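You operate a simulated robot arm through the tools that you are given. There is no shell and no other tool. Be economical: measure what you need, move in short steps, check, and stop when the job is done.

Carry out the task below with a simulated robot arm. There is one attempt and no reset: what you move stays moved.

JOB
Put things in order on the top of the sideboard. At the end: the beige pan scrubber stands on top of the teal hard glasses case; the yellow spirit level is on the white saucer; the clear small glass pot stands where the beige pan scrubber stood; the beige wax pad stands on top of the purple plum can (marked "PLUMS"); whatever was shut is shut again. Leave all else as you found it, and nothing knocked over.
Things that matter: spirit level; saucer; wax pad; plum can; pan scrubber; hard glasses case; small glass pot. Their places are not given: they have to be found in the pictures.

The check looks at the end state, three seconds after you hand in, the way a careful person would. Anything else that was tipped, shoved, dropped, spilled or broken makes it a failure.

ROBOT AND FRAMES
A 6-joint arm with a two-finger parallel gripper, fixed in place. Base frame: the origin is at the foot of the arm, x ahead of it, y to its left, z up; the work surface is at about z = 760. Lengths are in mm, angles in degrees, forces in N, time in s.
With the tool pointing down near the work surface it reaches from about 300 to 740 mm from the base axis. Its first joint turns from -66.0 to 66.0 degrees. Payload 2.45 kg.
The TCP is the grasp point between the finger pads, 24 mm short of the fingertips. In the tool frame z runs along the fingers and y along their closing line. The gripper opens to 68 mm. The fingers are 17 mm wide and 10 mm thick; the gripper's body (40 by 70 mm) begins 41 mm behind the TCP.
Orientation is told as [roll, pitch, yaw] about the base's x, y, z axes, in that order, counted from this pose: with the fingers straight down and closing along the base's y, the tool's x points along the base's -x, its y along +y and its z along -z.

CONTROLS
- The arm moves only by the tool play_rows. Its argument "plan" is a list that holds one entry, the list of rows, each a list of 6 numbers: the shift along the base's x, y, z in mm, then the turn, a rotation vector about the base's x, y, z in degrees. In form: [[[dx, dy, dz, ax, ay, az], ...]]. A call has 1 to 10 rows; each row shifts and turns the commanded pose from where the row before left it. "hand" is the opening, from 0 (shut) to 1 (fully open), set as the call begins (left out, the last holds). Each row takes 0.2 s and may step no farther than 50 mm and 8.6 degrees from the row before; otherwise, or with a gripper value out of range, the whole call is refused. A pose out of reach is approached as far as the arm can. The call stops where the force on the tool passes 40 N (or 10 N more than at its start, if that is more) or the arm is blocked; 0.2 s more then pass. Each finger travels about 108 mm/s and halts on what it meets, pressing with about 42 N; the grip force reading is that of the motor and also rises with nothing between the fingers. The clock runs only during rows and for 0.2 s after the last one: add rows that do not move to give the fingers time. It gives the time, the measured TCP pose, the force on the tool (base axes), the opening and the grip force at its end, in the units of the frame above (readings bear some noise), and new pictures: "views" is both (left out), scene, wrist or none.
- Cameras (640 x 400 px; columns grow to the right, rows downward): "scene" is fixed at [175.2, 437, 1442]; the picture's right is [-0.56, -0.83, 0.00], its down [-0.63, 0.42, -0.65] and it looks along [0.54, -0.36, -0.76] (base axes); focal length 297 px, centre (320, 200). "wrist" rides on the gripper at [-32, 0, -39] in the tool frame; the picture's right is [0.00, -1.00, 0.00], its down [0.97, 0.00, -0.24] and it looks along [0.24, 0.00, 0.97] (tool axes); focal length 218 px, centre (320, 200).
- probe_pixels(camera, pixels): for up to 12 pixels [column, row] of the newest picture of that camera ("zoom" is the newest enlarged one), the place [x, y, z] in the base frame of the surface seen there, good to about 2 mm. No time passes.
- zoom(camera, box): a new picture of the part [left, top, right, bottom] of that camera's present view, enlarged. No time passes.
- hand_in(): hands the job in; it is judged then, once.

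Work in short steps. Measure before you move; look again where a grasp or a placing could have gone wrong, and mend it. You have 80 turns and 150 pictures in all, those below and enlarged ones among them. Open the gripper and draw the arm clear of the work before you hand the job in, unless the task says otherwise; then end with one line.

The tools are called after ">>>" as name(argument=value, ...) on one line, values as JSON. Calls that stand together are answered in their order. play_rows: Moves the arm, as the interface text tells. Its arguments: {"type":"object","properties":{"plan":{"type":"array"},"hand":{"type":"number"},"views":{"type":"string","enum":["both","scene","wrist","none"]}},"required":["plan"]} The other tools are called the same way: probe_pixels (camera, pixels) gives the place of the surface under pixels of a picture; zoom (camera, box) takes an enlarged picture of a part of a camera's view; hand_in () hands the job in.

At the start:

```text
time_s: 0.0
eef_pos: [436.3, 74.3, 1083.3]
orientation: [0.0, 0.0, 0.1]
contact_force: [0.1, -0.3, -0.4]
opening: 68.1
finger_force: 0.1
```

scene: 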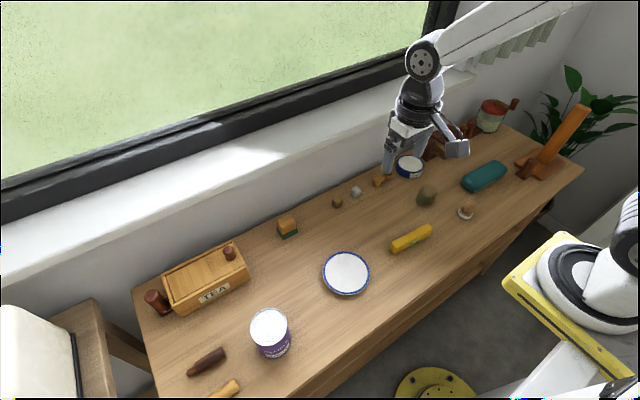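
wrist: 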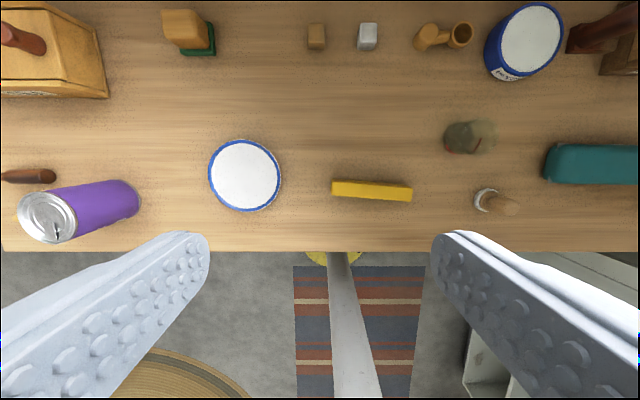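

The first pictures show the saucer, level, can and teal case, but the small items are unclear. I zoom in on the parts.

>>> zoom(camera="scene", box=[260, 140, 420, 240])

>>> zoom(camera="scene", box=[380, 80, 600, 220])

>>> zoom(camera="scene", box=[130, 220, 310, 400])

>>> zoom(camera="wrist", box=[300, 0, 640, 220])

```text
4.00 times, centred on (340, 190) of scene
```

zoom: 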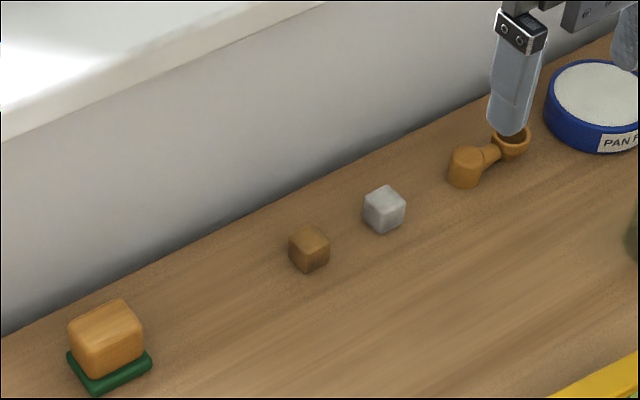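

```text
2.86 times, centred on (490, 150) of scene
```

zoom: 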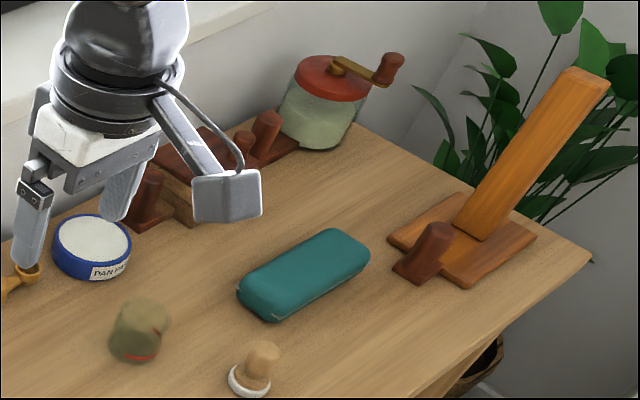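

```text
2.22 times, centred on (220, 310) of scene
```

zoom: 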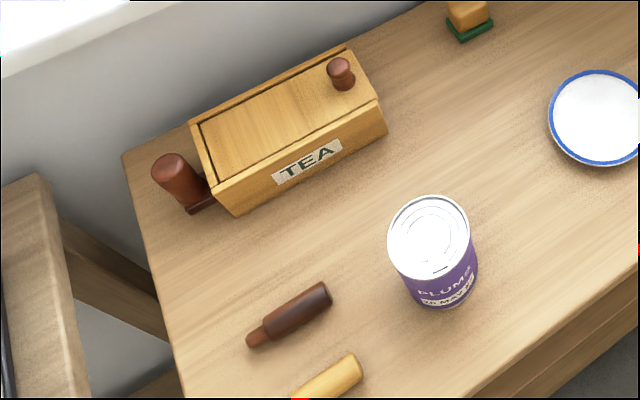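

```text
1.82 times, centred on (470, 110) of wrist
```

zoom: 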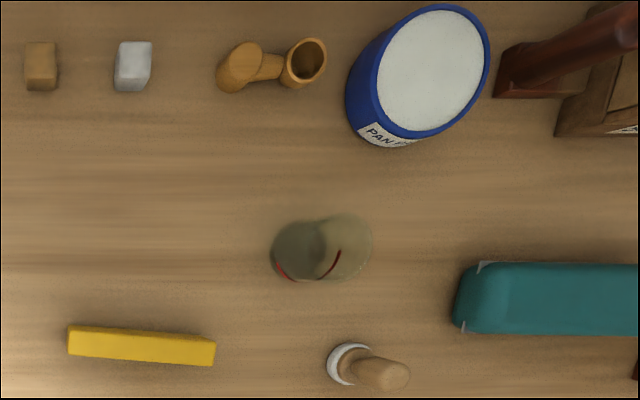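

The beige objects need telling apart, so I enlarge them further.

>>> zoom(camera="scene", box=[400, 170, 490, 226])

>>> zoom(camera="scene", box=[265, 200, 315, 245])

>>> zoom(camera="scene", box=[385, 90, 525, 180])

>>> zoom(camera="wrist", box=[480, 0, 640, 100])

>>> zoom(camera="wrist", box=[0, 0, 240, 150])

```text
7.11 times, centred on (445, 198) of scene
```

zoom: 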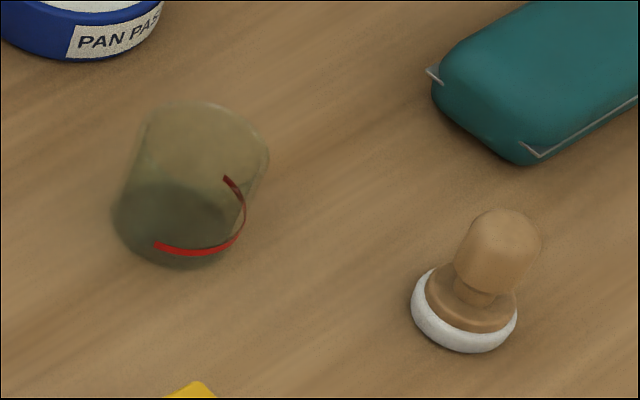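

```text
8.89 times, centred on (290, 222) of scene
```

zoom: 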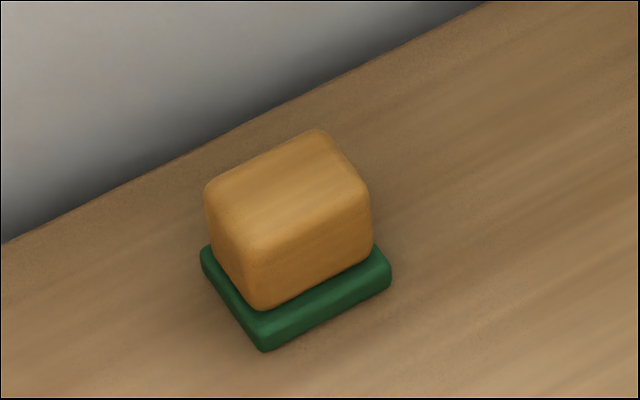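

```text
4.44 times, centred on (455, 135) of scene
```

zoom: 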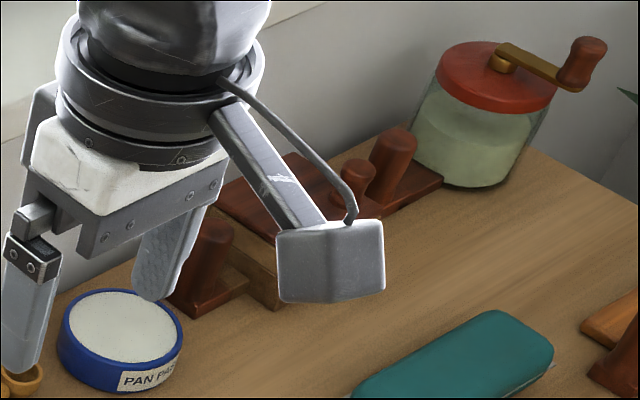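

```text
4.00 times, centred on (560, 50) of wrist
```

zoom: 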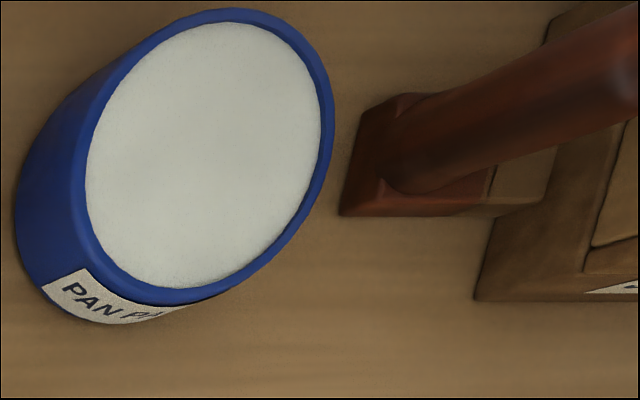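

```text
2.67 times, centred on (120, 75) of wrist
```

zoom: 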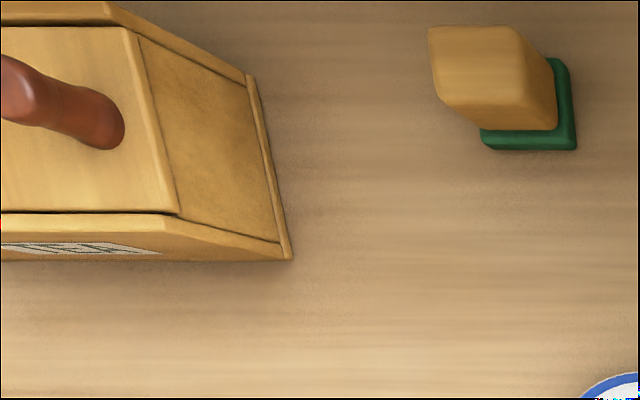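

Two beige hand tools stand out: a block on green scouring, at (288,227), and a knob on a white felt, at (466,211). I measure the key points.

>>> probe_pixels(camera="scene", pixels=[[288, 219], [288, 235], [469, 202], [464, 217], [427, 190], [484, 176], [347, 273], [270, 326], [410, 238], [357, 192], [228, 254], [410, 163]])

>>> play_rows(plan=[[[0, 50, 0, 0, 0, 0], [0, 50, 0, 0, 0, 0], [0, 50, 0, 0, 0, 0], [0, 50, 0, 0, 0, 0], [0, 0, 0, 0, 0, 0]]])

```text
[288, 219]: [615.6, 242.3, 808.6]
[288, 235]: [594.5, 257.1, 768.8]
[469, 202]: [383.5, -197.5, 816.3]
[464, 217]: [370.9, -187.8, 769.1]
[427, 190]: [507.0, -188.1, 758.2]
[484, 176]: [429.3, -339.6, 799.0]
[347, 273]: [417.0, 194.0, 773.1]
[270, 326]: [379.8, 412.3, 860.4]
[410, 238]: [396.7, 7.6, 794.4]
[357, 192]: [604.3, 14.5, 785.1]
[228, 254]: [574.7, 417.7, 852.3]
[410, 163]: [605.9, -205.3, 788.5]
```

```text
time_s: 1.2
eef_pos: [436.8, 273.1, 1082.0]
orientation: [0.0, 0.1, 0.0]
contact_force: [0.6, 0.2, 0.1]
opening: 68.3
finger_force: 0.1
```

scene: 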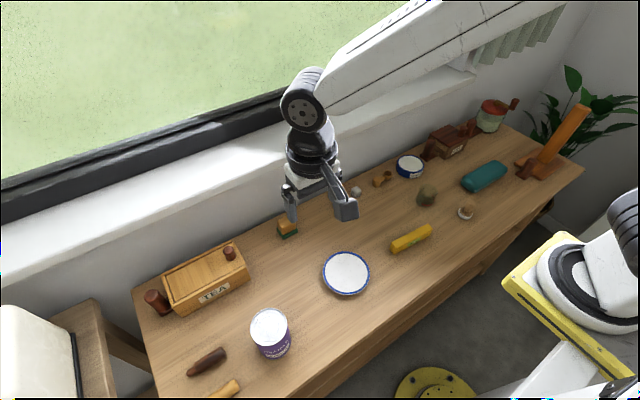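
wrist: 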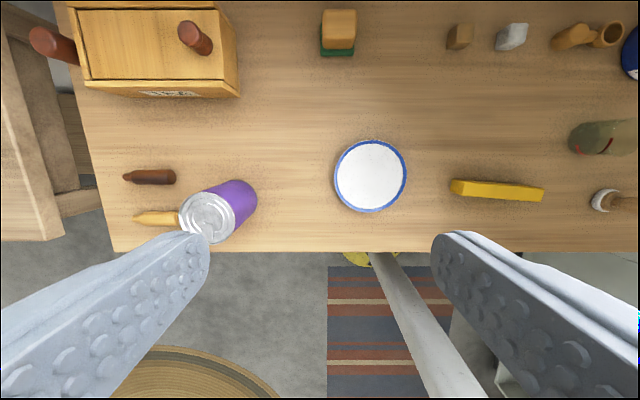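

The second box by the jar is now in view at (447,143), so I enlarge it.

>>> zoom(camera="scene", box=[390, 90, 530, 180])

>>> zoom(camera="wrist", box=[300, 0, 400, 70])

>>> zoom(camera="wrist", box=[560, 100, 640, 220])

```text
4.44 times, centred on (460, 135) of scene
```

zoom: 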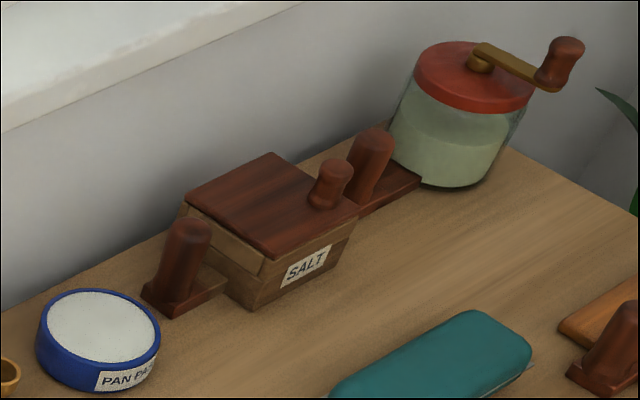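

```text
5.71 times, centred on (350, 35) of wrist
```

zoom: 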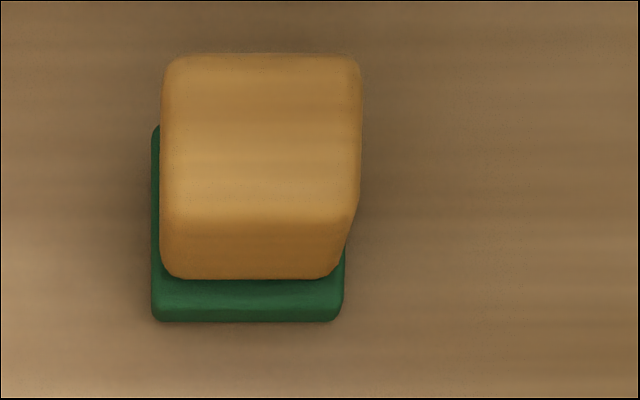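

```text
3.33 times, centred on (600, 160) of wrist
```

zoom: 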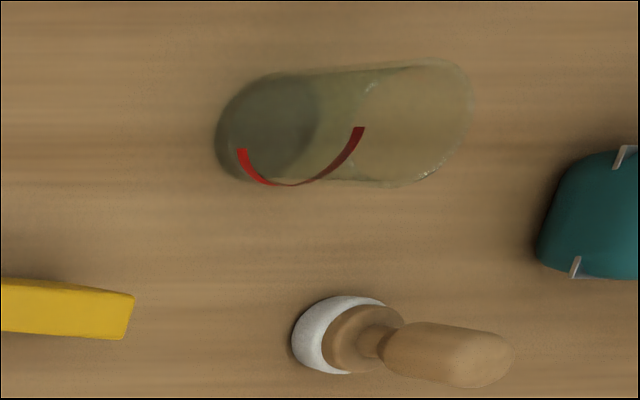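

I take the block on green as the pan scrubber and the white-felt knob as the wax pad. I measure the scrubber, pot, level and pad from this wrist picture.

>>> probe_pixels(camera="wrist", pixels=[[325, 24], [354, 24], [339, 12], [339, 35], [323, 54], [352, 54], [453, 186], [541, 194], [497, 184], [497, 197], [540, 188], [372, 176]])

>>> probe_pixels(camera="scene", pixels=[[280, 217], [296, 217], [287, 236], [303, 229], [280, 227], [421, 198], [429, 204], [427, 186], [436, 200], [472, 188], [498, 166], [469, 183]])

```text
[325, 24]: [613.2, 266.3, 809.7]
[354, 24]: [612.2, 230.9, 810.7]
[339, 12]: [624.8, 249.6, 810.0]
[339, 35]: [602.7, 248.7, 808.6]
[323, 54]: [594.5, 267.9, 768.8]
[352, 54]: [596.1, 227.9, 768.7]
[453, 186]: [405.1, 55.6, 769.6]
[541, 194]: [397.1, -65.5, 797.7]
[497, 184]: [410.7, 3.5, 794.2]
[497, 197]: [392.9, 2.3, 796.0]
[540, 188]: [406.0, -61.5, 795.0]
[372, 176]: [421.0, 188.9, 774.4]
```

```text
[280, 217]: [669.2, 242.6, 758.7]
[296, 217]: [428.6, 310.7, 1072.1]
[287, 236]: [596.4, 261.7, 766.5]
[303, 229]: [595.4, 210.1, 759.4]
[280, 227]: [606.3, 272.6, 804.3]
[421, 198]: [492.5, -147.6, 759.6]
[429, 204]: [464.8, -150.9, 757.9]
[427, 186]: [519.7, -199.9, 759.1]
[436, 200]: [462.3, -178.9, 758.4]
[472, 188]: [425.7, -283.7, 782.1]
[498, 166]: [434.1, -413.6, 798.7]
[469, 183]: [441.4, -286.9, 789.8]
```

The scrubber's block runs about y 228–270 with its top at z 810. I move above it and look.

>>> play_rows(plan=[[[45, -6, -30, 0, 0, 0], [45, -6, -30, 0, 0, 0], [45, -6, -30, 0, 0, 0], [40, -6, -30, 0, 0, 0], [0, 0, -40, 0, 0, 0], [0, 0, 0, 0, 0, 0]]], hand=1)

```text
refused: row 1 steps farther than a row can; nothing moved
```

Step too long; I shorten the rows.

>>> play_rows(plan=[[[35, -5, -30, 0, 0, 0], [35, -5, -30, 0, 0, 0], [35, -5, -30, 0, 0, 0], [35, -5, -30, 0, 0, 0], [35, -4, -30, 0, 0, 0], [0, 0, -30, 0, 0, 0], [0, 0, 0, 0, 0, 0]]], hand=1)

```text
time_s: 2.8
eef_pos: [610.3, 250.9, 903.9]
orientation: [0.0, 0.0, 0.1]
contact_force: [0.7, 0.1, -0.1]
opening: 68.1
finger_force: 0.0
```

scene: 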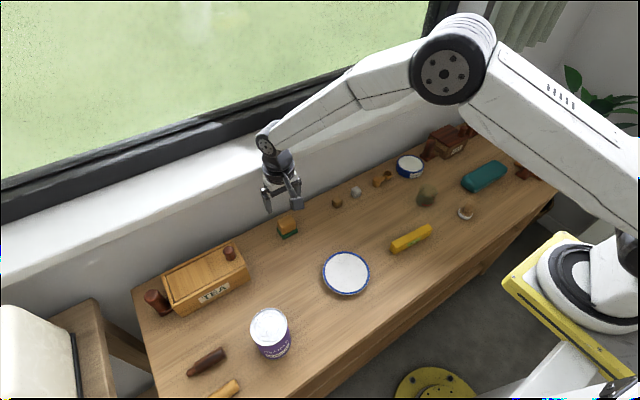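
wrist: 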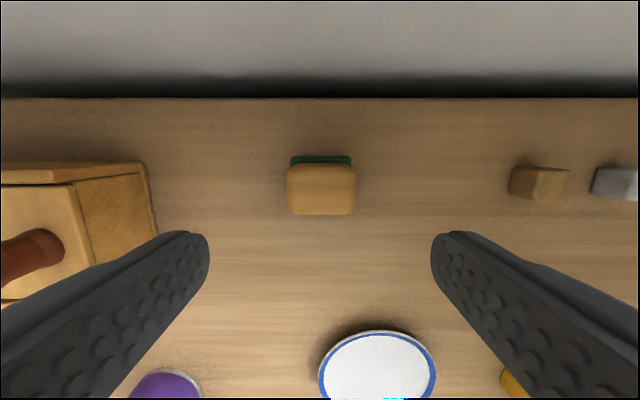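

The block is at (321,190) in the wrist view, green edge at row 158. I probe its edges.

>>> probe_pixels(camera="wrist", pixels=[[289, 190], [354, 190], [321, 169], [321, 212], [293, 159], [349, 159], [321, 190], [321, 158], [535, 170], [145, 170]])

```text
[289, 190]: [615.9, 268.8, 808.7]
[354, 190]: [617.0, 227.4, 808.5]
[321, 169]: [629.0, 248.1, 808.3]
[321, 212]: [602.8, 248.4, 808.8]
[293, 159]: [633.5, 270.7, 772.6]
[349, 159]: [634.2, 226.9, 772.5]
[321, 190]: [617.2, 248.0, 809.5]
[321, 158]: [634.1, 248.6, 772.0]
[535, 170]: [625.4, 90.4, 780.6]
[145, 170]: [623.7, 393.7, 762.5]
```

Scrubber centre is about (615, 248.5). I descend to TCP z ≈ 798, then close.

>>> play_rows(plan=[[[4.7, -2.4, -30, 0, 0, 0], [0, 0, -40, 0, 0, 0], [0, 0, -30, 0, 0, 0], [0, 0, -5, 0, 0, 0], [0, 0, 0, 0, 0, 0]]], views="wrist")

>>> play_rows(plan=[[[0, 0, 0, 0, 0, 0], [0, 0, 0, 0, 0, 0], [0, 0, 0, 0, 0, 0]]], hand=0, views="wrist")

```text
time_s: 4.0
eef_pos: [615.8, 248.3, 798.3]
orientation: [0.0, 0.0, 0.0]
contact_force: [0.2, 0.1, 0.0]
opening: 68.2
finger_force: 0.1
```

wrist: 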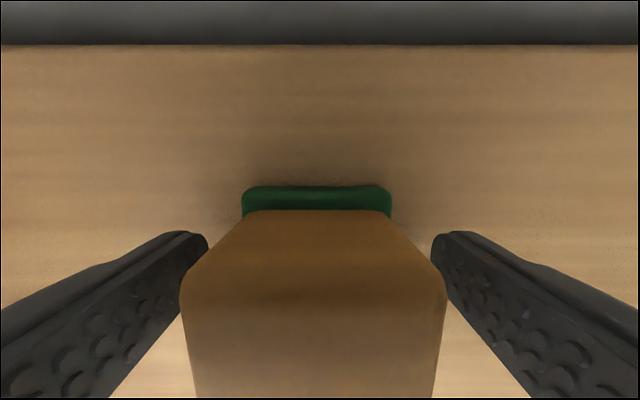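

```text
time_s: 4.8
eef_pos: [616.7, 248.5, 796.7]
orientation: [0.0, 0.1, 0.0]
contact_force: [0.2, 0.5, 0.8]
opening: 42.9
finger_force: 41.9
```

wrist: 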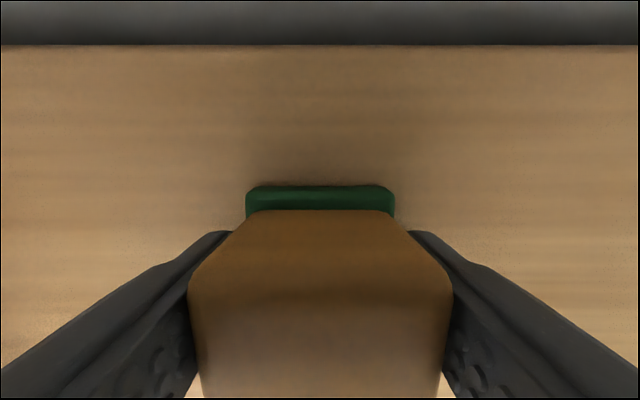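

Gripped firmly (42.9 mm). I lift and carry it toward the case.

>>> play_rows(plan=[[[0, 0, 40, 0, 0, 0], [0, 0, 45, 0, 0, 0], [0, 0, 45, 0, 0, 0], [0, 0, 45, 0, 0, 0], [-20, -40, 10, 0, 0, 0], [-20, -40, 10, 0, 0, 0], [-20, -44, 0, 0, 0, 0], [-20, -44, 0, 0, 0, 0], [-20, -44, 0, 0, 0, 0], [-20, -44, 0, 0, 0, 0]]], views="none")

>>> play_rows(plan=[[[-15, -45, 0, 0, 0, 0], [-15, -45, 0, 0, 0, 0], [-15, -45, 0, 0, 0, 0], [-15, -45, 0, 0, 0, 0], [-5, -45, 0, 0, 0, 0], [0, -45, 0, 0, 0, 0], [0, 0, 0, 0, 0, 0]]])

```text
time_s: 7.0
eef_pos: [495.5, -6.9, 994.2]
orientation: [-0.1, 0.0, 0.2]
contact_force: [-0.1, 1.1, 0.1]
opening: 43.0
finger_force: 41.9
```

```text
time_s: 8.6
eef_pos: [430.3, -277.3, 992.4]
orientation: [0.0, 0.0, -0.1]
contact_force: [0.8, -0.1, 0.1]
opening: 43.2
finger_force: 42.0
```

scene: 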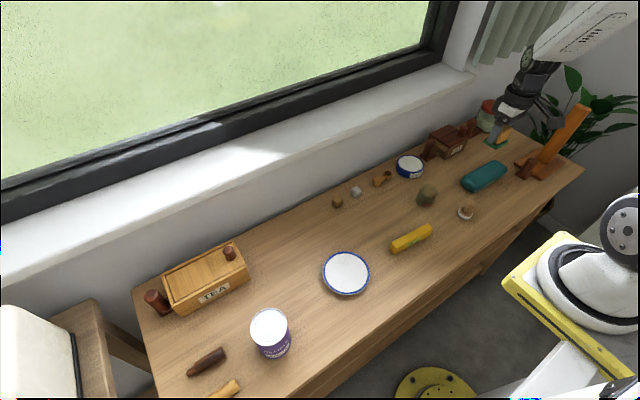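
wrist: 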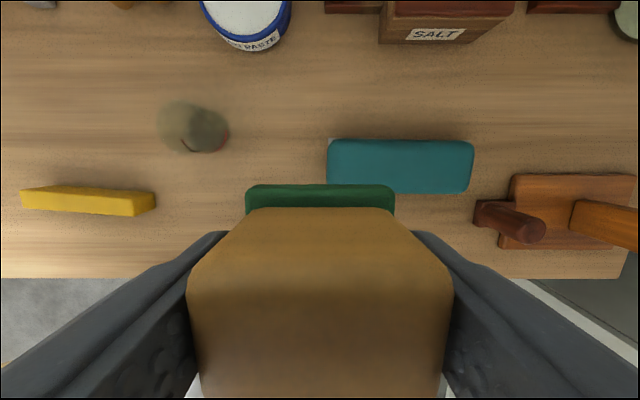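

The case shows at (400,165) in the wrist view. I probe its edges and top.

>>> probe_pixels(camera="wrist", pixels=[[400, 143], [400, 165], [400, 190], [335, 165], [465, 165], [345, 165], [440, 165], [400, 150], [400, 182], [540, 210], [580, 205]])

>>> zoom(camera="wrist", box=[300, 110, 500, 235])

>>> zoom(camera="scene", box=[440, 90, 600, 220])

```text
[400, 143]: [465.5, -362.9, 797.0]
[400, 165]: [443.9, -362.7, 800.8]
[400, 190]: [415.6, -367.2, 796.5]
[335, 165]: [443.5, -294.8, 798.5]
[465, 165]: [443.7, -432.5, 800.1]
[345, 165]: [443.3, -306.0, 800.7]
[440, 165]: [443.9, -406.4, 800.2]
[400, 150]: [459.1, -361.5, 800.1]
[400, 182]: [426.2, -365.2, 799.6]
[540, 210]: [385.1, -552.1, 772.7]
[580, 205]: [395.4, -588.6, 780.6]
```

```text
3.20 times, centred on (400, 172) of wrist
```

zoom: 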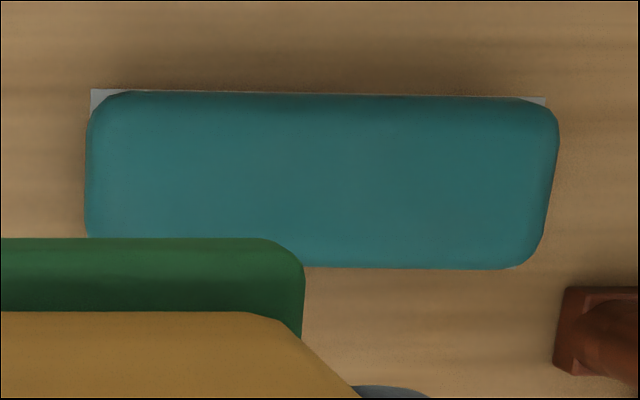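

```text
3.08 times, centred on (520, 155) of scene
```

zoom: 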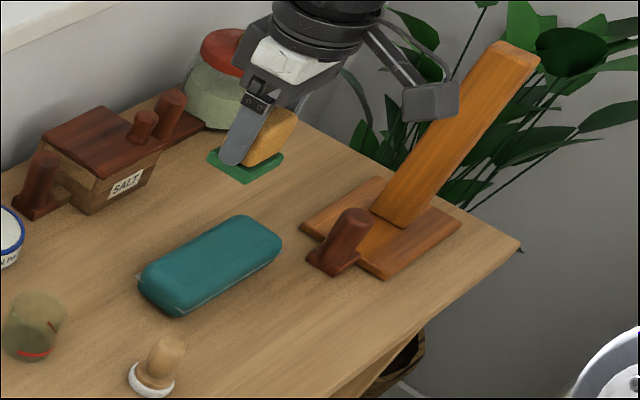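

Case centre ≈ (440, −364), top z 800.5; the held object's base is about 37.5 mm under the TCP. I go over it and down to just above.

>>> play_rows(plan=[[[5, -43, 0, 0, 0, 0], [6, -43.5, 0, 0, 0, 0], [0, 0, -45, 0, 0, 0], [0, 0, -45, 0, 0, 0], [0, 0, -40, 0, 0, 0], [0, 0, -15, 0, 0, 0], [0, 0, 0, 0, 0, 0]]])

```text
time_s: 10.2
eef_pos: [441.6, -365.0, 848.5]
orientation: [0.0, 0.0, 0.0]
contact_force: [0.4, -0.4, -0.4]
opening: 43.2
finger_force: 41.8
```

scene: 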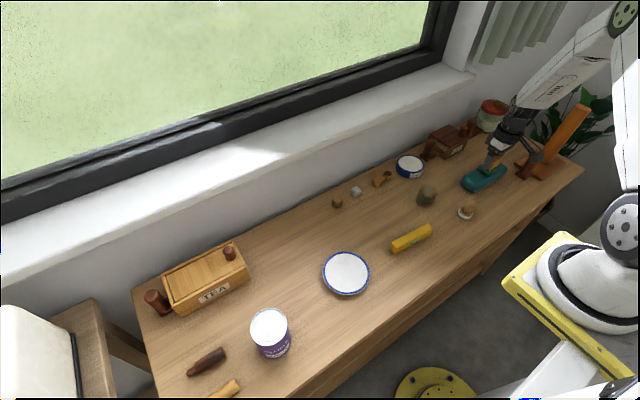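
wrist: 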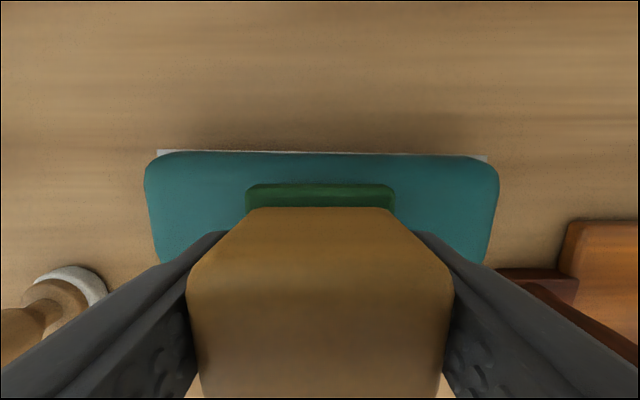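

The scrubber is centred over the case. I lower slowly until contact (about 10 mm).

>>> play_rows(plan=[[[0, 0, -4, 0, 0, 0], [0, 0, -2, 0, 0, 0], [0, 0, -2, 0, 0, 0], [0, 0, -2, 0, 0, 0], [0, 0, 0, 0, 0, 0]]], views="wrist")

```text
time_s: 11.4
eef_pos: [442.1, -363.0, 839.3]
orientation: [0.0, 0.0, 0.0]
contact_force: [-0.8, 0.3, -0.2]
opening: 43.3
finger_force: 42.1
```

wrist: 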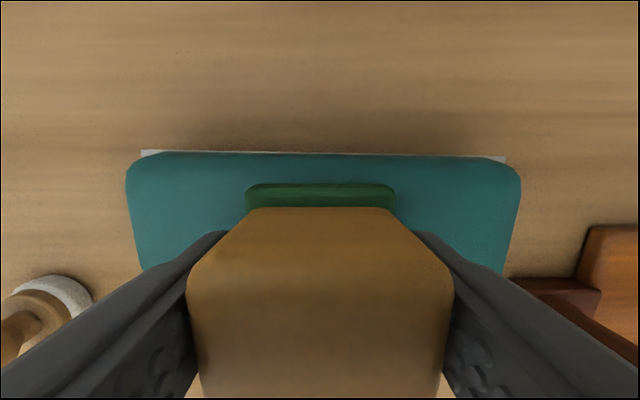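

No contact yet; I go on in 1 mm rows.

>>> play_rows(plan=[[[0, 0, -1, 0, 0, 0], [0, 0, -0.7, 0, 0, 0], [0, 0, 0, 0, 0, 0]]], views="none")

```text
time_s: 12.2
eef_pos: [441.7, -363.5, 837.2]
orientation: [-0.1, -0.2, 0.0]
contact_force: [-3.4, 4.5, 22.3]
opening: 43.1
finger_force: 41.7
```

Contact at 22 N, so I back off 0.5 mm, open, and rise.

>>> play_rows(plan=[[[0, 0, 0.5, 0, 0, 0], [0, 0, 0, 0, 0, 0]]], views="none")

>>> play_rows(plan=[[[0, 0, 0, 0, 0, 0], [0, 0, 0, 0, 0, 0], [0, 0, 30, 0, 0, 0], [0, 0, 45, 0, 0, 0], [0, 0, 45, 0, 0, 0], [0, 0, 30, 0, 0, 0], [0, 0, 0, 0, 0, 0]]], hand=1)

```text
time_s: 12.8
eef_pos: [440.8, -364.5, 837.8]
orientation: [0.0, -0.2, -0.1]
contact_force: [-1.5, 4.0, 23.7]
opening: 43.3
finger_force: 42.1
```

```text
time_s: 14.4
eef_pos: [439.8, -364.7, 988.6]
orientation: [0.0, 0.0, 0.0]
contact_force: [-0.4, -1.6, -0.1]
opening: 68.2
finger_force: 0.1
```

scene: 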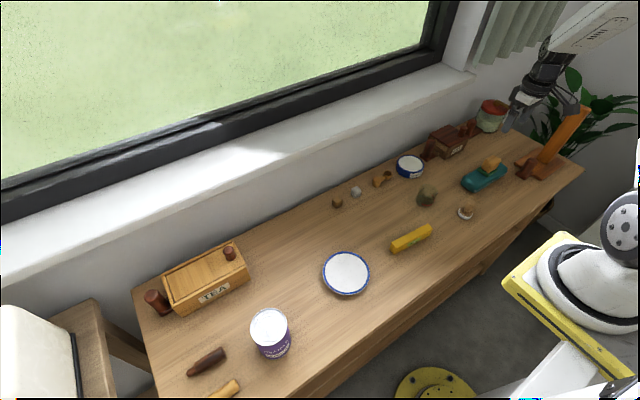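
wrist: 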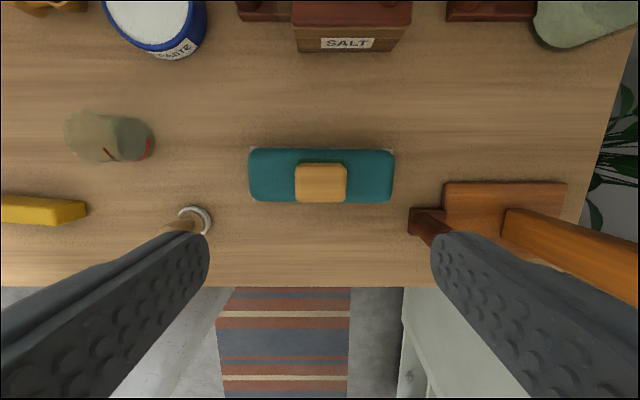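

The scrubber sits on the case. Next I go to view the glass pot near (485, −165).

>>> play_rows(plan=[[[5, 45, 0, 0, 0, 0], [5, 45, 0, 0, 0, 0], [5, 45, 0, 0, 0, 0], [5, 45, 0, 0, 0, 0], [0, 20, -30, 0, 0, 0], [0, 0, -20, 0, 0, 0], [0, 0, 0, 0, 0, 0]]])

>>> zoom(camera="wrist", box=[240, 80, 400, 200])

>>> zoom(camera="scene", box=[400, 170, 480, 230])

```text
time_s: 16.0
eef_pos: [462.1, -163.8, 936.1]
orientation: [0.0, 0.0, 0.0]
contact_force: [0.6, 0.1, 0.5]
opening: 68.4
finger_force: 0.1
```

scene: 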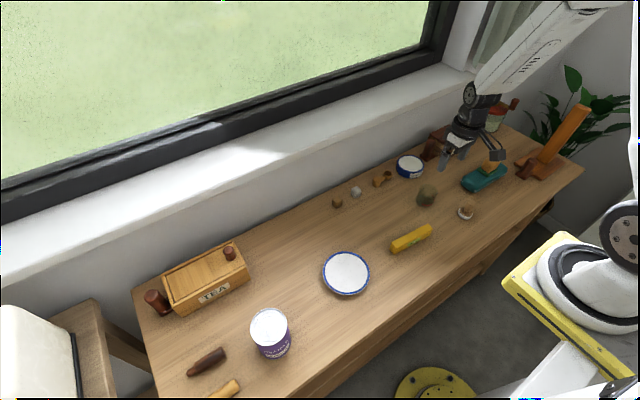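
wrist: 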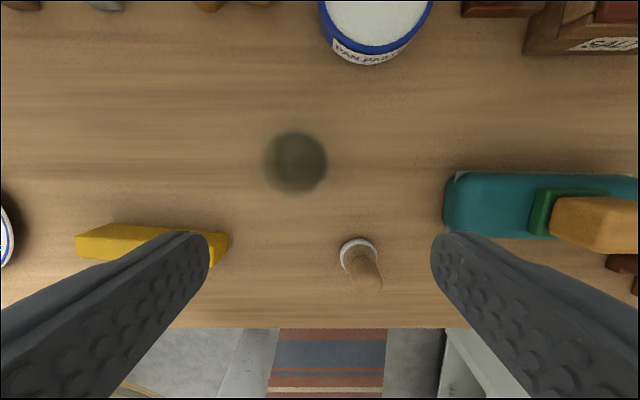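

```text
3.33 times, centred on (320, 140) of wrist
```

zoom: 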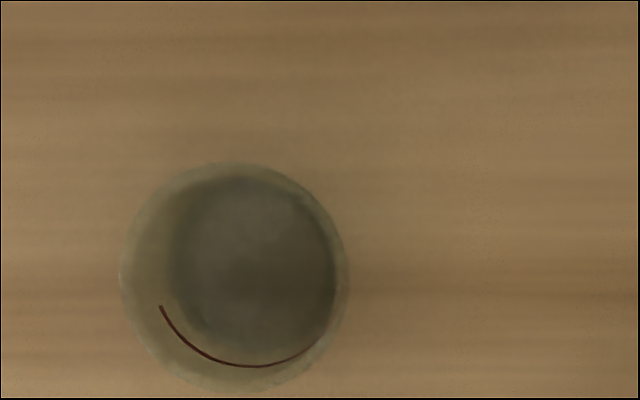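

```text
6.67 times, centred on (440, 200) of scene
```

zoom: 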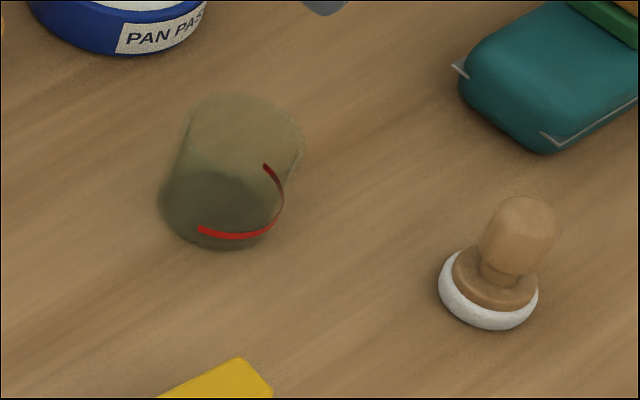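

The pot base in the wrist view spans cols 275–325 around row 160; the rim 260–328. I probe through it and the surrounding table points.

>>> probe_pixels(camera="wrist", pixels=[[300, 160], [275, 160], [325, 160], [300, 134], [300, 187], [294, 129], [294, 197], [259, 163], [328, 163], [293, 189], [273, 174], [318, 184]])

>>> probe_pixels(camera="scene", pixels=[[416, 200], [426, 207], [434, 206], [430, 204], [433, 195], [424, 185], [444, 192], [429, 198]])

```text
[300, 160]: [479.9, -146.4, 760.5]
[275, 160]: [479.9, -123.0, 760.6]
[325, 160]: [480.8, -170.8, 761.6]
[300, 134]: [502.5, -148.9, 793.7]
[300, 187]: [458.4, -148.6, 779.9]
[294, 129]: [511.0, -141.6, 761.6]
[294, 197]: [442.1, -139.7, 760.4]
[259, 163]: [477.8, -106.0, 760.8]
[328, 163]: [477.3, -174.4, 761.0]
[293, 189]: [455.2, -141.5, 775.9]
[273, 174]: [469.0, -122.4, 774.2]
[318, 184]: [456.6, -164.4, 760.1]
```

```text
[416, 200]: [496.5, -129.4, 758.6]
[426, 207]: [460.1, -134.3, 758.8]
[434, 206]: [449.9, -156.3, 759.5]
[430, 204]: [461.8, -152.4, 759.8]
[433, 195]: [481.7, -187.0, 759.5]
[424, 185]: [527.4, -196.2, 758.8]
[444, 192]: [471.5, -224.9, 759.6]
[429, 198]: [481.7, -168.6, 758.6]
```

Pot centre ≈ (480, −146.5), about 48 mm wide. I descend over it and check.

>>> play_rows(plan=[[[18, 17.3, 0, 0, 0, 0], [0, 0, -30, 0, 0, 0], [0, 0, -30, 0, 0, 0], [0, 0, -20, 0, 0, 0], [0, 0, 0, 0, 0, 0]]])

>>> zoom(camera="scene", box=[400, 140, 480, 220])

```text
time_s: 17.2
eef_pos: [481.3, -147.1, 856.6]
orientation: [0.1, -0.1, 0.0]
contact_force: [0.1, 0.8, 0.1]
opening: 68.2
finger_force: 0.1
```

scene: 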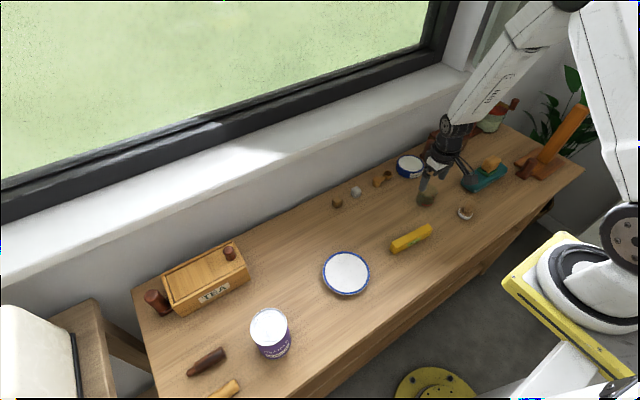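
wrist: 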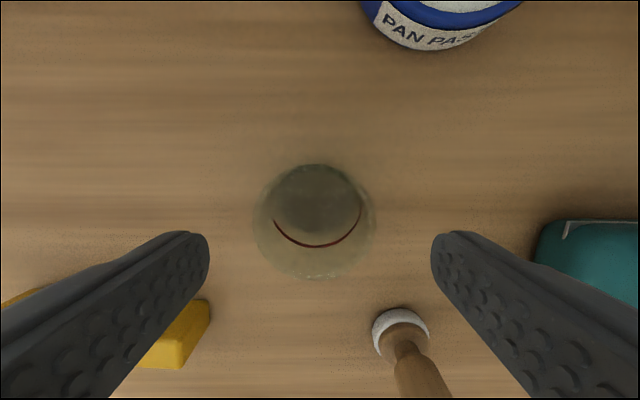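

```text
5.00 times, centred on (440, 180) of scene
```

zoom: 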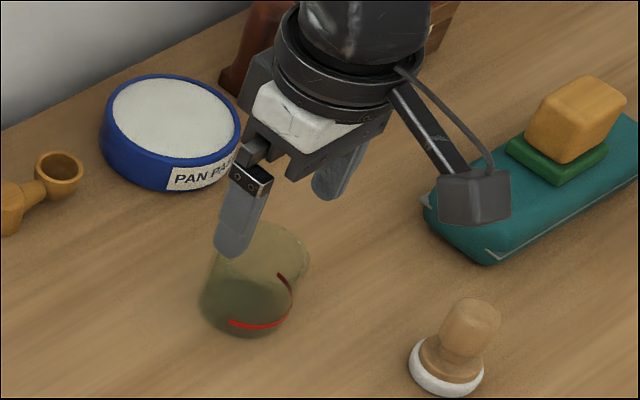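

The pot sits between the fingers, slightly to the left (+y ~1.5 mm). I descend to z ≈ 789 and close.

>>> play_rows(plan=[[[-1, 1.8, -20, 0, 0, 0], [0, 0, -25, 0, 0, 0], [0, 0, -22, 0, 0, 0], [0, 0, 0, 0, 0, 0]]], views="wrist")

>>> play_rows(plan=[[[0, 0, 0, 0, 0, 0], [0, 0, 0, 0, 0, 0], [0, 0, 0, 0, 0, 0]]], hand=0)

```text
time_s: 18.2
eef_pos: [479.4, -145.2, 789.6]
orientation: [0.1, 0.0, 0.0]
contact_force: [-0.1, 0.2, -0.3]
opening: 68.1
finger_force: 0.1
```

wrist: 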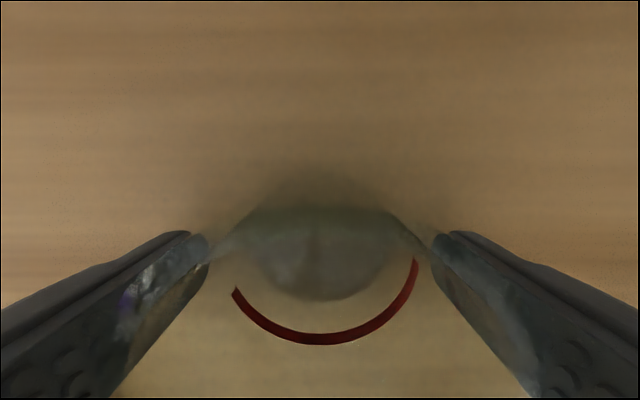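

```text
time_s: 19.0
eef_pos: [478.8, -144.9, 790.1]
orientation: [0.0, 0.0, 0.0]
contact_force: [-0.4, 0.5, 0.6]
opening: 50.3
finger_force: 42.5
```

scene: 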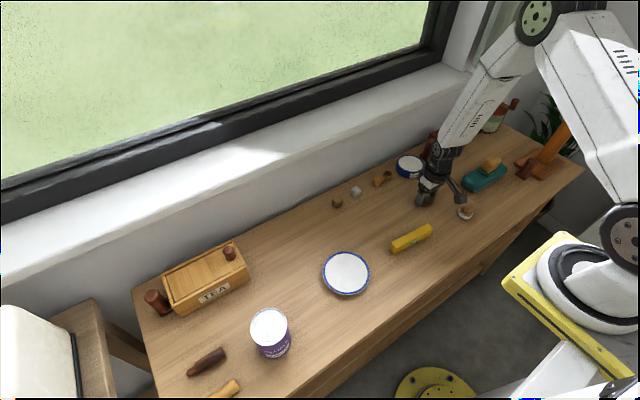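
wrist: 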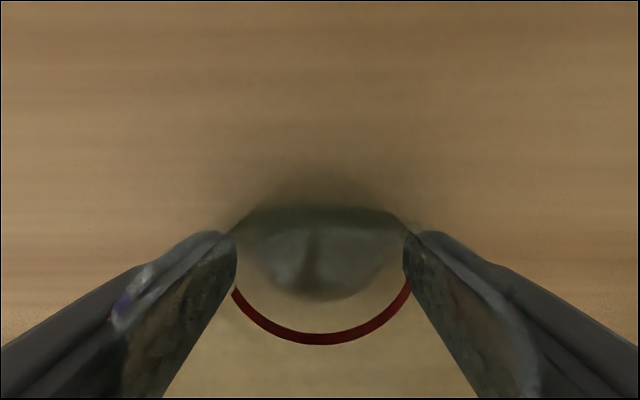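

Gripped at 50.3 mm. I lift 110 mm and carry it to the scrubber's former spot (615, 248.5).

>>> play_rows(plan=[[[0, 0, 20, 0, 0, 0], [0, 0, 45, 0, 0, 0], [0, 0, 45, 0, 0, 0], [10, 30, 0, 0, 0, 0], [13, 40, 0, 0, 0, 0], [15, 43, 0, 0, 0, 0], [15, 43, 0, 0, 0, 0], [15, 43, 0, 0, 0, 0], [15, 43, 0, 0, 0, 0], [0, 0, 0, 0, 0, 0]]], views="scene")

>>> play_rows(plan=[[[15, 43, 0, 0, 0, 0], [15, 43, 0, 0, 0, 0], [15, 43, 0, 0, 0, 0], [7.5, 22.5, 0, 0, 0, 0], [0, 0, -30, 0, 0, 0], [0, 0, -40, 0, 0, 0], [0, 0, -30, 0, 0, 0], [0, 0, 0, 0, 0, 0]]])

```text
time_s: 21.2
eef_pos: [560.7, 97.5, 899.8]
orientation: [0.0, 0.0, 0.1]
contact_force: [-0.2, 1.1, -0.5]
opening: 50.5
finger_force: 41.5
```

scene: 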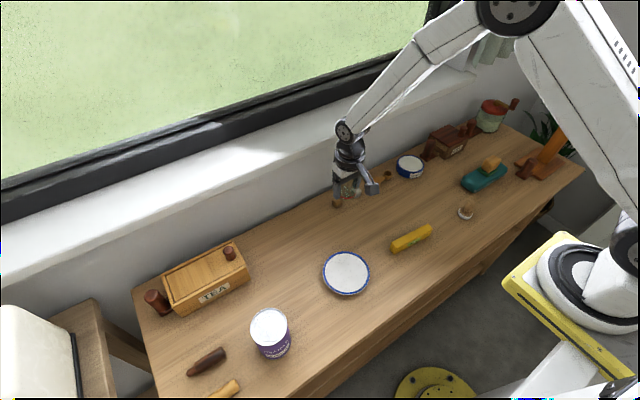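

```text
time_s: 23.0
eef_pos: [614.9, 248.5, 797.4]
orientation: [0.0, 0.0, -0.1]
contact_force: [-0.3, 0.0, -0.4]
opening: 50.9
finger_force: 42.4
```

scene: 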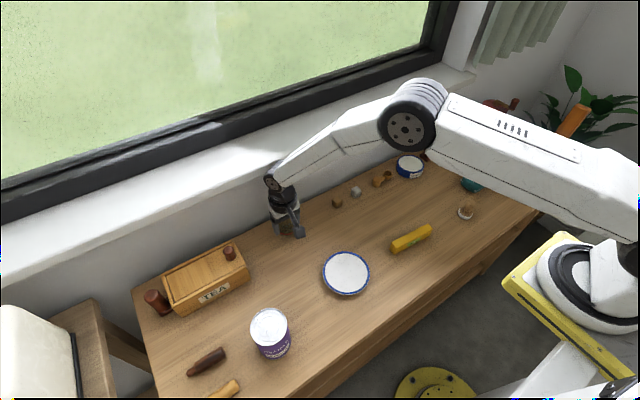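
wrist: 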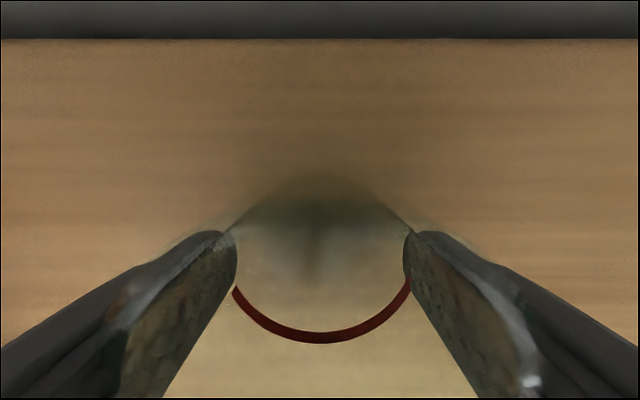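

Over the spot at z 797; the pot was gripped at ~790. I lower gently in small steps.

>>> play_rows(plan=[[[0, 0, -4, 0, 0, 0], [0, 0, -1.5, 0, 0, 0], [0, 0, -1, 0, 0, 0], [0, 0, 0, 0, 0, 0]]], views="none")

```text
time_s: 24.0
eef_pos: [614.3, 248.8, 792.8]
orientation: [0.0, 0.0, 0.0]
contact_force: [-0.7, 0.9, -0.4]
opening: 50.8
finger_force: 41.6
```

Still free; 1 mm further at a time.

>>> play_rows(plan=[[[0, 0, -1, 0, 0, 0], [0, 0, -0.8, 0, 0, 0], [0, 0, 0, 0, 0, 0]]], views="none")

```text
time_s: 24.8
eef_pos: [614.8, 249.4, 790.5]
orientation: [0.0, 0.0, 0.0]
contact_force: [0.1, 0.2, -0.6]
opening: 50.5
finger_force: 41.7
```

Not touching yet; slightly more.

>>> play_rows(plan=[[[0, 0, -0.7, 0, 0, 0], [0, 0, -0.4, 0, 0, 0], [0, 0, 0, 0, 0, 0]]], views="none")

```text
time_s: 25.6
eef_pos: [613.3, 249.2, 790.0]
orientation: [0.0, 0.0, 0.0]
contact_force: [-1.8, -0.3, 1.1]
opening: 50.4
finger_force: 42.2
```

Touching lightly (≈1 N). I open and rise.

>>> play_rows(plan=[[[0, 0, -0.3, 0, 0, 0], [0, 0, 0, 0, 0, 0]]], views="none")

>>> play_rows(plan=[[[0, 0, 0, 0, 0, 0], [0, 0, 0, 0, 0, 0], [0, 0, 30, 0, 0, 0], [0, 0, 45, 0, 0, 0], [0, 0, 45, 0, 0, 0], [-30, 0, 30, 0, 0, 0], [-40, 0, 0, 0, 0, 0], [0, 0, 0, 0, 0, 0]]], hand=1)

```text
time_s: 26.2
eef_pos: [613.7, 248.7, 790.6]
orientation: [0.0, -0.1, 0.0]
contact_force: [-0.2, -1.0, 2.8]
opening: 50.4
finger_force: 42.4
```

```text
time_s: 28.0
eef_pos: [544.9, 247.2, 940.1]
orientation: [0.1, 0.1, -0.1]
contact_force: [-0.1, -0.5, 0.0]
opening: 67.9
finger_force: 0.0
```

scene: 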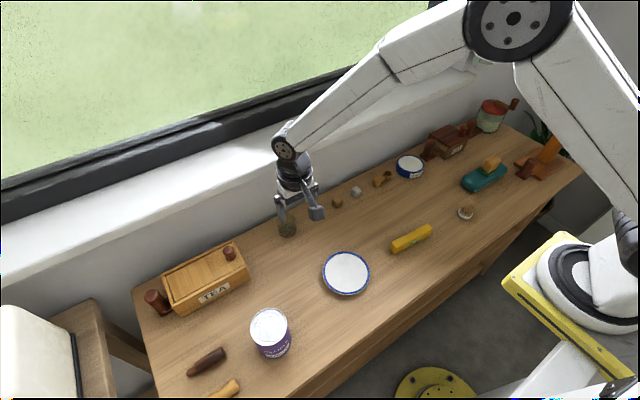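
wrist: 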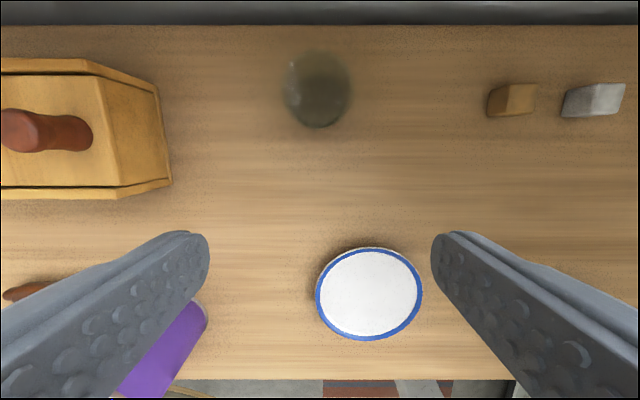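

The pot stands at the old spot. Now I measure the saucer from this view, then move to the level.

>>> probe_pixels(camera="wrist", pixels=[[318, 293], [420, 293], [369, 250], [369, 338], [369, 293], [330, 293], [408, 293], [369, 258], [369, 330], [350, 293]])

>>> play_rows(plan=[[[-36, -30, 0, 0, 0, 0], [-36, -30, 0, 0, 0, 0], [-36, -30, 0, 0, 0, 0], [-36, -30, 0, 0, 0, 0], [-16, -42, 0, 0, 0, 0], [0, -45, 0, 0, 0, 0], [0, -45, 0, 0, 0, 0], [0, 0, 0, 0, 0, 0]]])

```text
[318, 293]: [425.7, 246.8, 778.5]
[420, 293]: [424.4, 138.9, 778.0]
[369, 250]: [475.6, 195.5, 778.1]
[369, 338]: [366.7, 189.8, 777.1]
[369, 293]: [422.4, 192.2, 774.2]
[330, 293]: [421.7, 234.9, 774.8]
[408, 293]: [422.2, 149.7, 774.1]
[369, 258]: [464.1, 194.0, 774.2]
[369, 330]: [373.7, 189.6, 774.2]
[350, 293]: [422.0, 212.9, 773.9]
```

```text
time_s: 29.8
eef_pos: [382.2, -4.2, 940.5]
orientation: [0.0, 0.0, 0.0]
contact_force: [-0.9, 0.0, -1.3]
opening: 68.0
finger_force: 0.2
```

scene: 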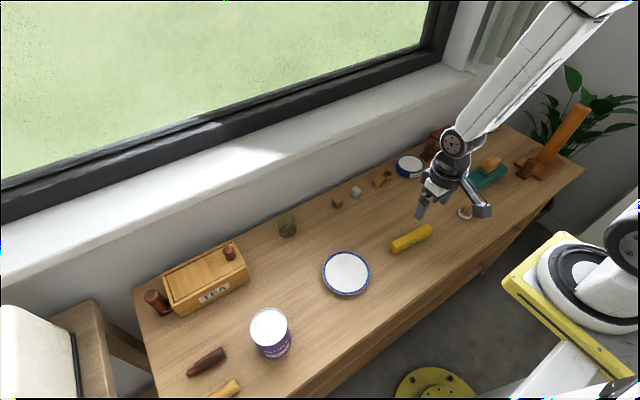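
wrist: 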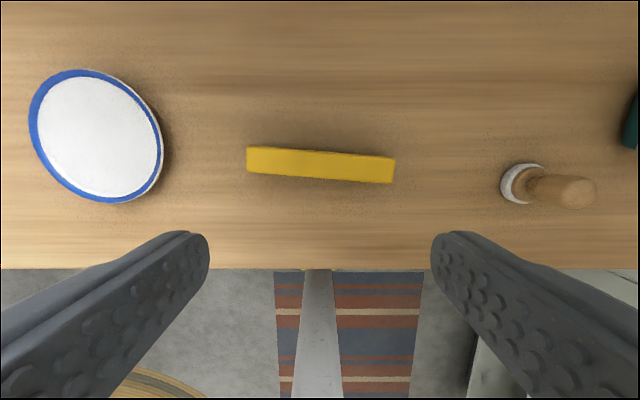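

Saucer centre ≈ (421, 192.5), about 112 mm across, rim z 778. I probe the level here.

>>> probe_pixels(camera="wrist", pixels=[[249, 150], [249, 169], [393, 161], [393, 181], [320, 155], [320, 177], [320, 165], [260, 160], [380, 170], [320, 153], [320, 179]])

>>> zoom(camera="wrist", box=[230, 120, 410, 220])

>>> zoom(camera="scene", box=[380, 215, 444, 255])

```text
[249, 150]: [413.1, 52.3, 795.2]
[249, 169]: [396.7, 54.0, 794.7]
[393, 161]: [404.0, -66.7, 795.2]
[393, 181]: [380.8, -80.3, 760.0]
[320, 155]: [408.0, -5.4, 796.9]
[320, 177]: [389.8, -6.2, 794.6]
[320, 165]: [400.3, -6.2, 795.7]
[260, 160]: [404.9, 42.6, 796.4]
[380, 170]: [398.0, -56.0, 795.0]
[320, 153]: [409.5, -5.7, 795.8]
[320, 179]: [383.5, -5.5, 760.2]
```

```text
3.56 times, centred on (320, 170) of wrist
```

zoom: 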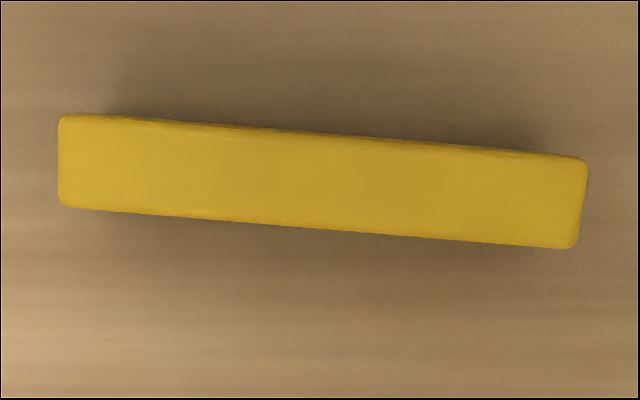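

```text
10.00 times, centred on (412, 235) of scene
```

zoom: 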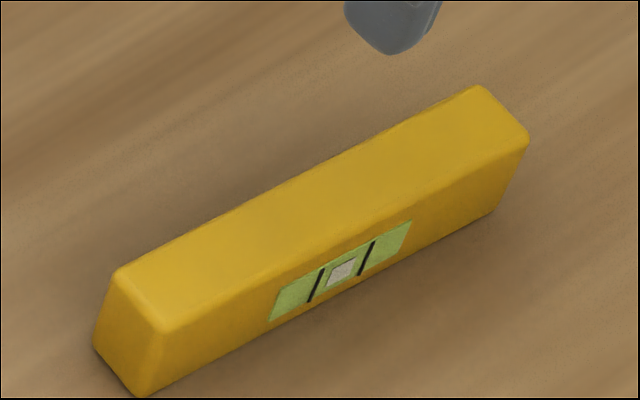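

The level is 20 mm wide, centred near (400, −6.5), turned about −4° from y. I turn the tool +85.8° so it closes across it, and shift over it.

>>> play_rows(plan=[[[2, 0, 0, 0, 0, 8.58], [2, 0, 0, 0, 0, 8.58], [2, 0, 0, 0, 0, 8.58], [2, 0, 0, 0, 0, 8.58], [2, 0, 0, 0, 0, 8.58], [2, 0, 0, 0, 0, 8.58], [2, 0, 0, 0, 0, 8.58], [2, -1, 0, 0, 0, 8.58], [2, -1, 0, 0, 0, 8.58], [0, 0, 0, 0, 0, 8.58]]], views="none")

>>> play_rows(plan=[[[0, 0, -40, 0, 0, 0], [0, 0, -30, 0, 0, 0], [0, 0, 0, 0, 0, 0]]])

```text
time_s: 32.0
eef_pos: [402.5, -4.6, 940.1]
orientation: [0.1, 0.0, 85.9]
contact_force: [-0.2, -0.4, 0.5]
opening: 68.1
finger_force: 0.1
```

```text
time_s: 32.8
eef_pos: [403.1, -4.1, 868.9]
orientation: [0.1, 0.1, 85.8]
contact_force: [-0.4, 0.7, -0.1]
opening: 67.8
finger_force: 0.0
```

scene: 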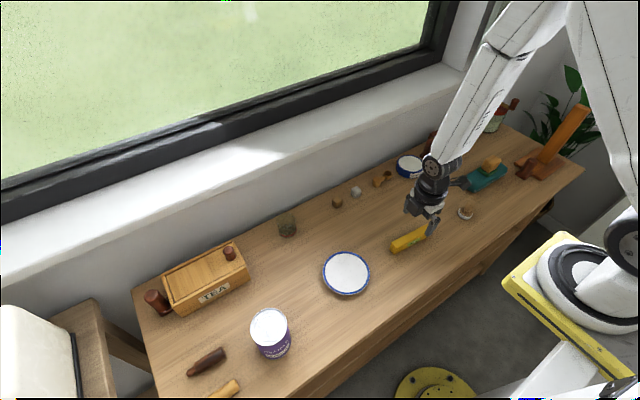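
wrist: 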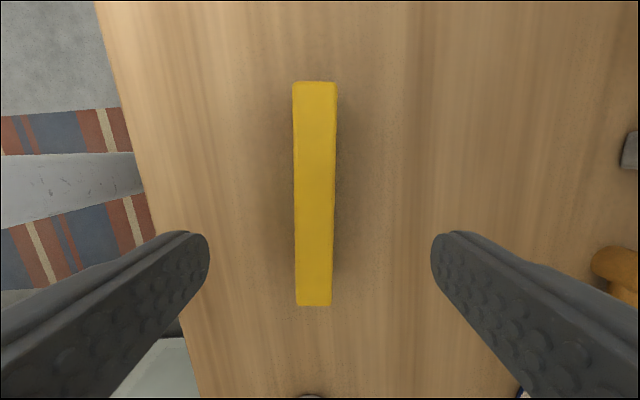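

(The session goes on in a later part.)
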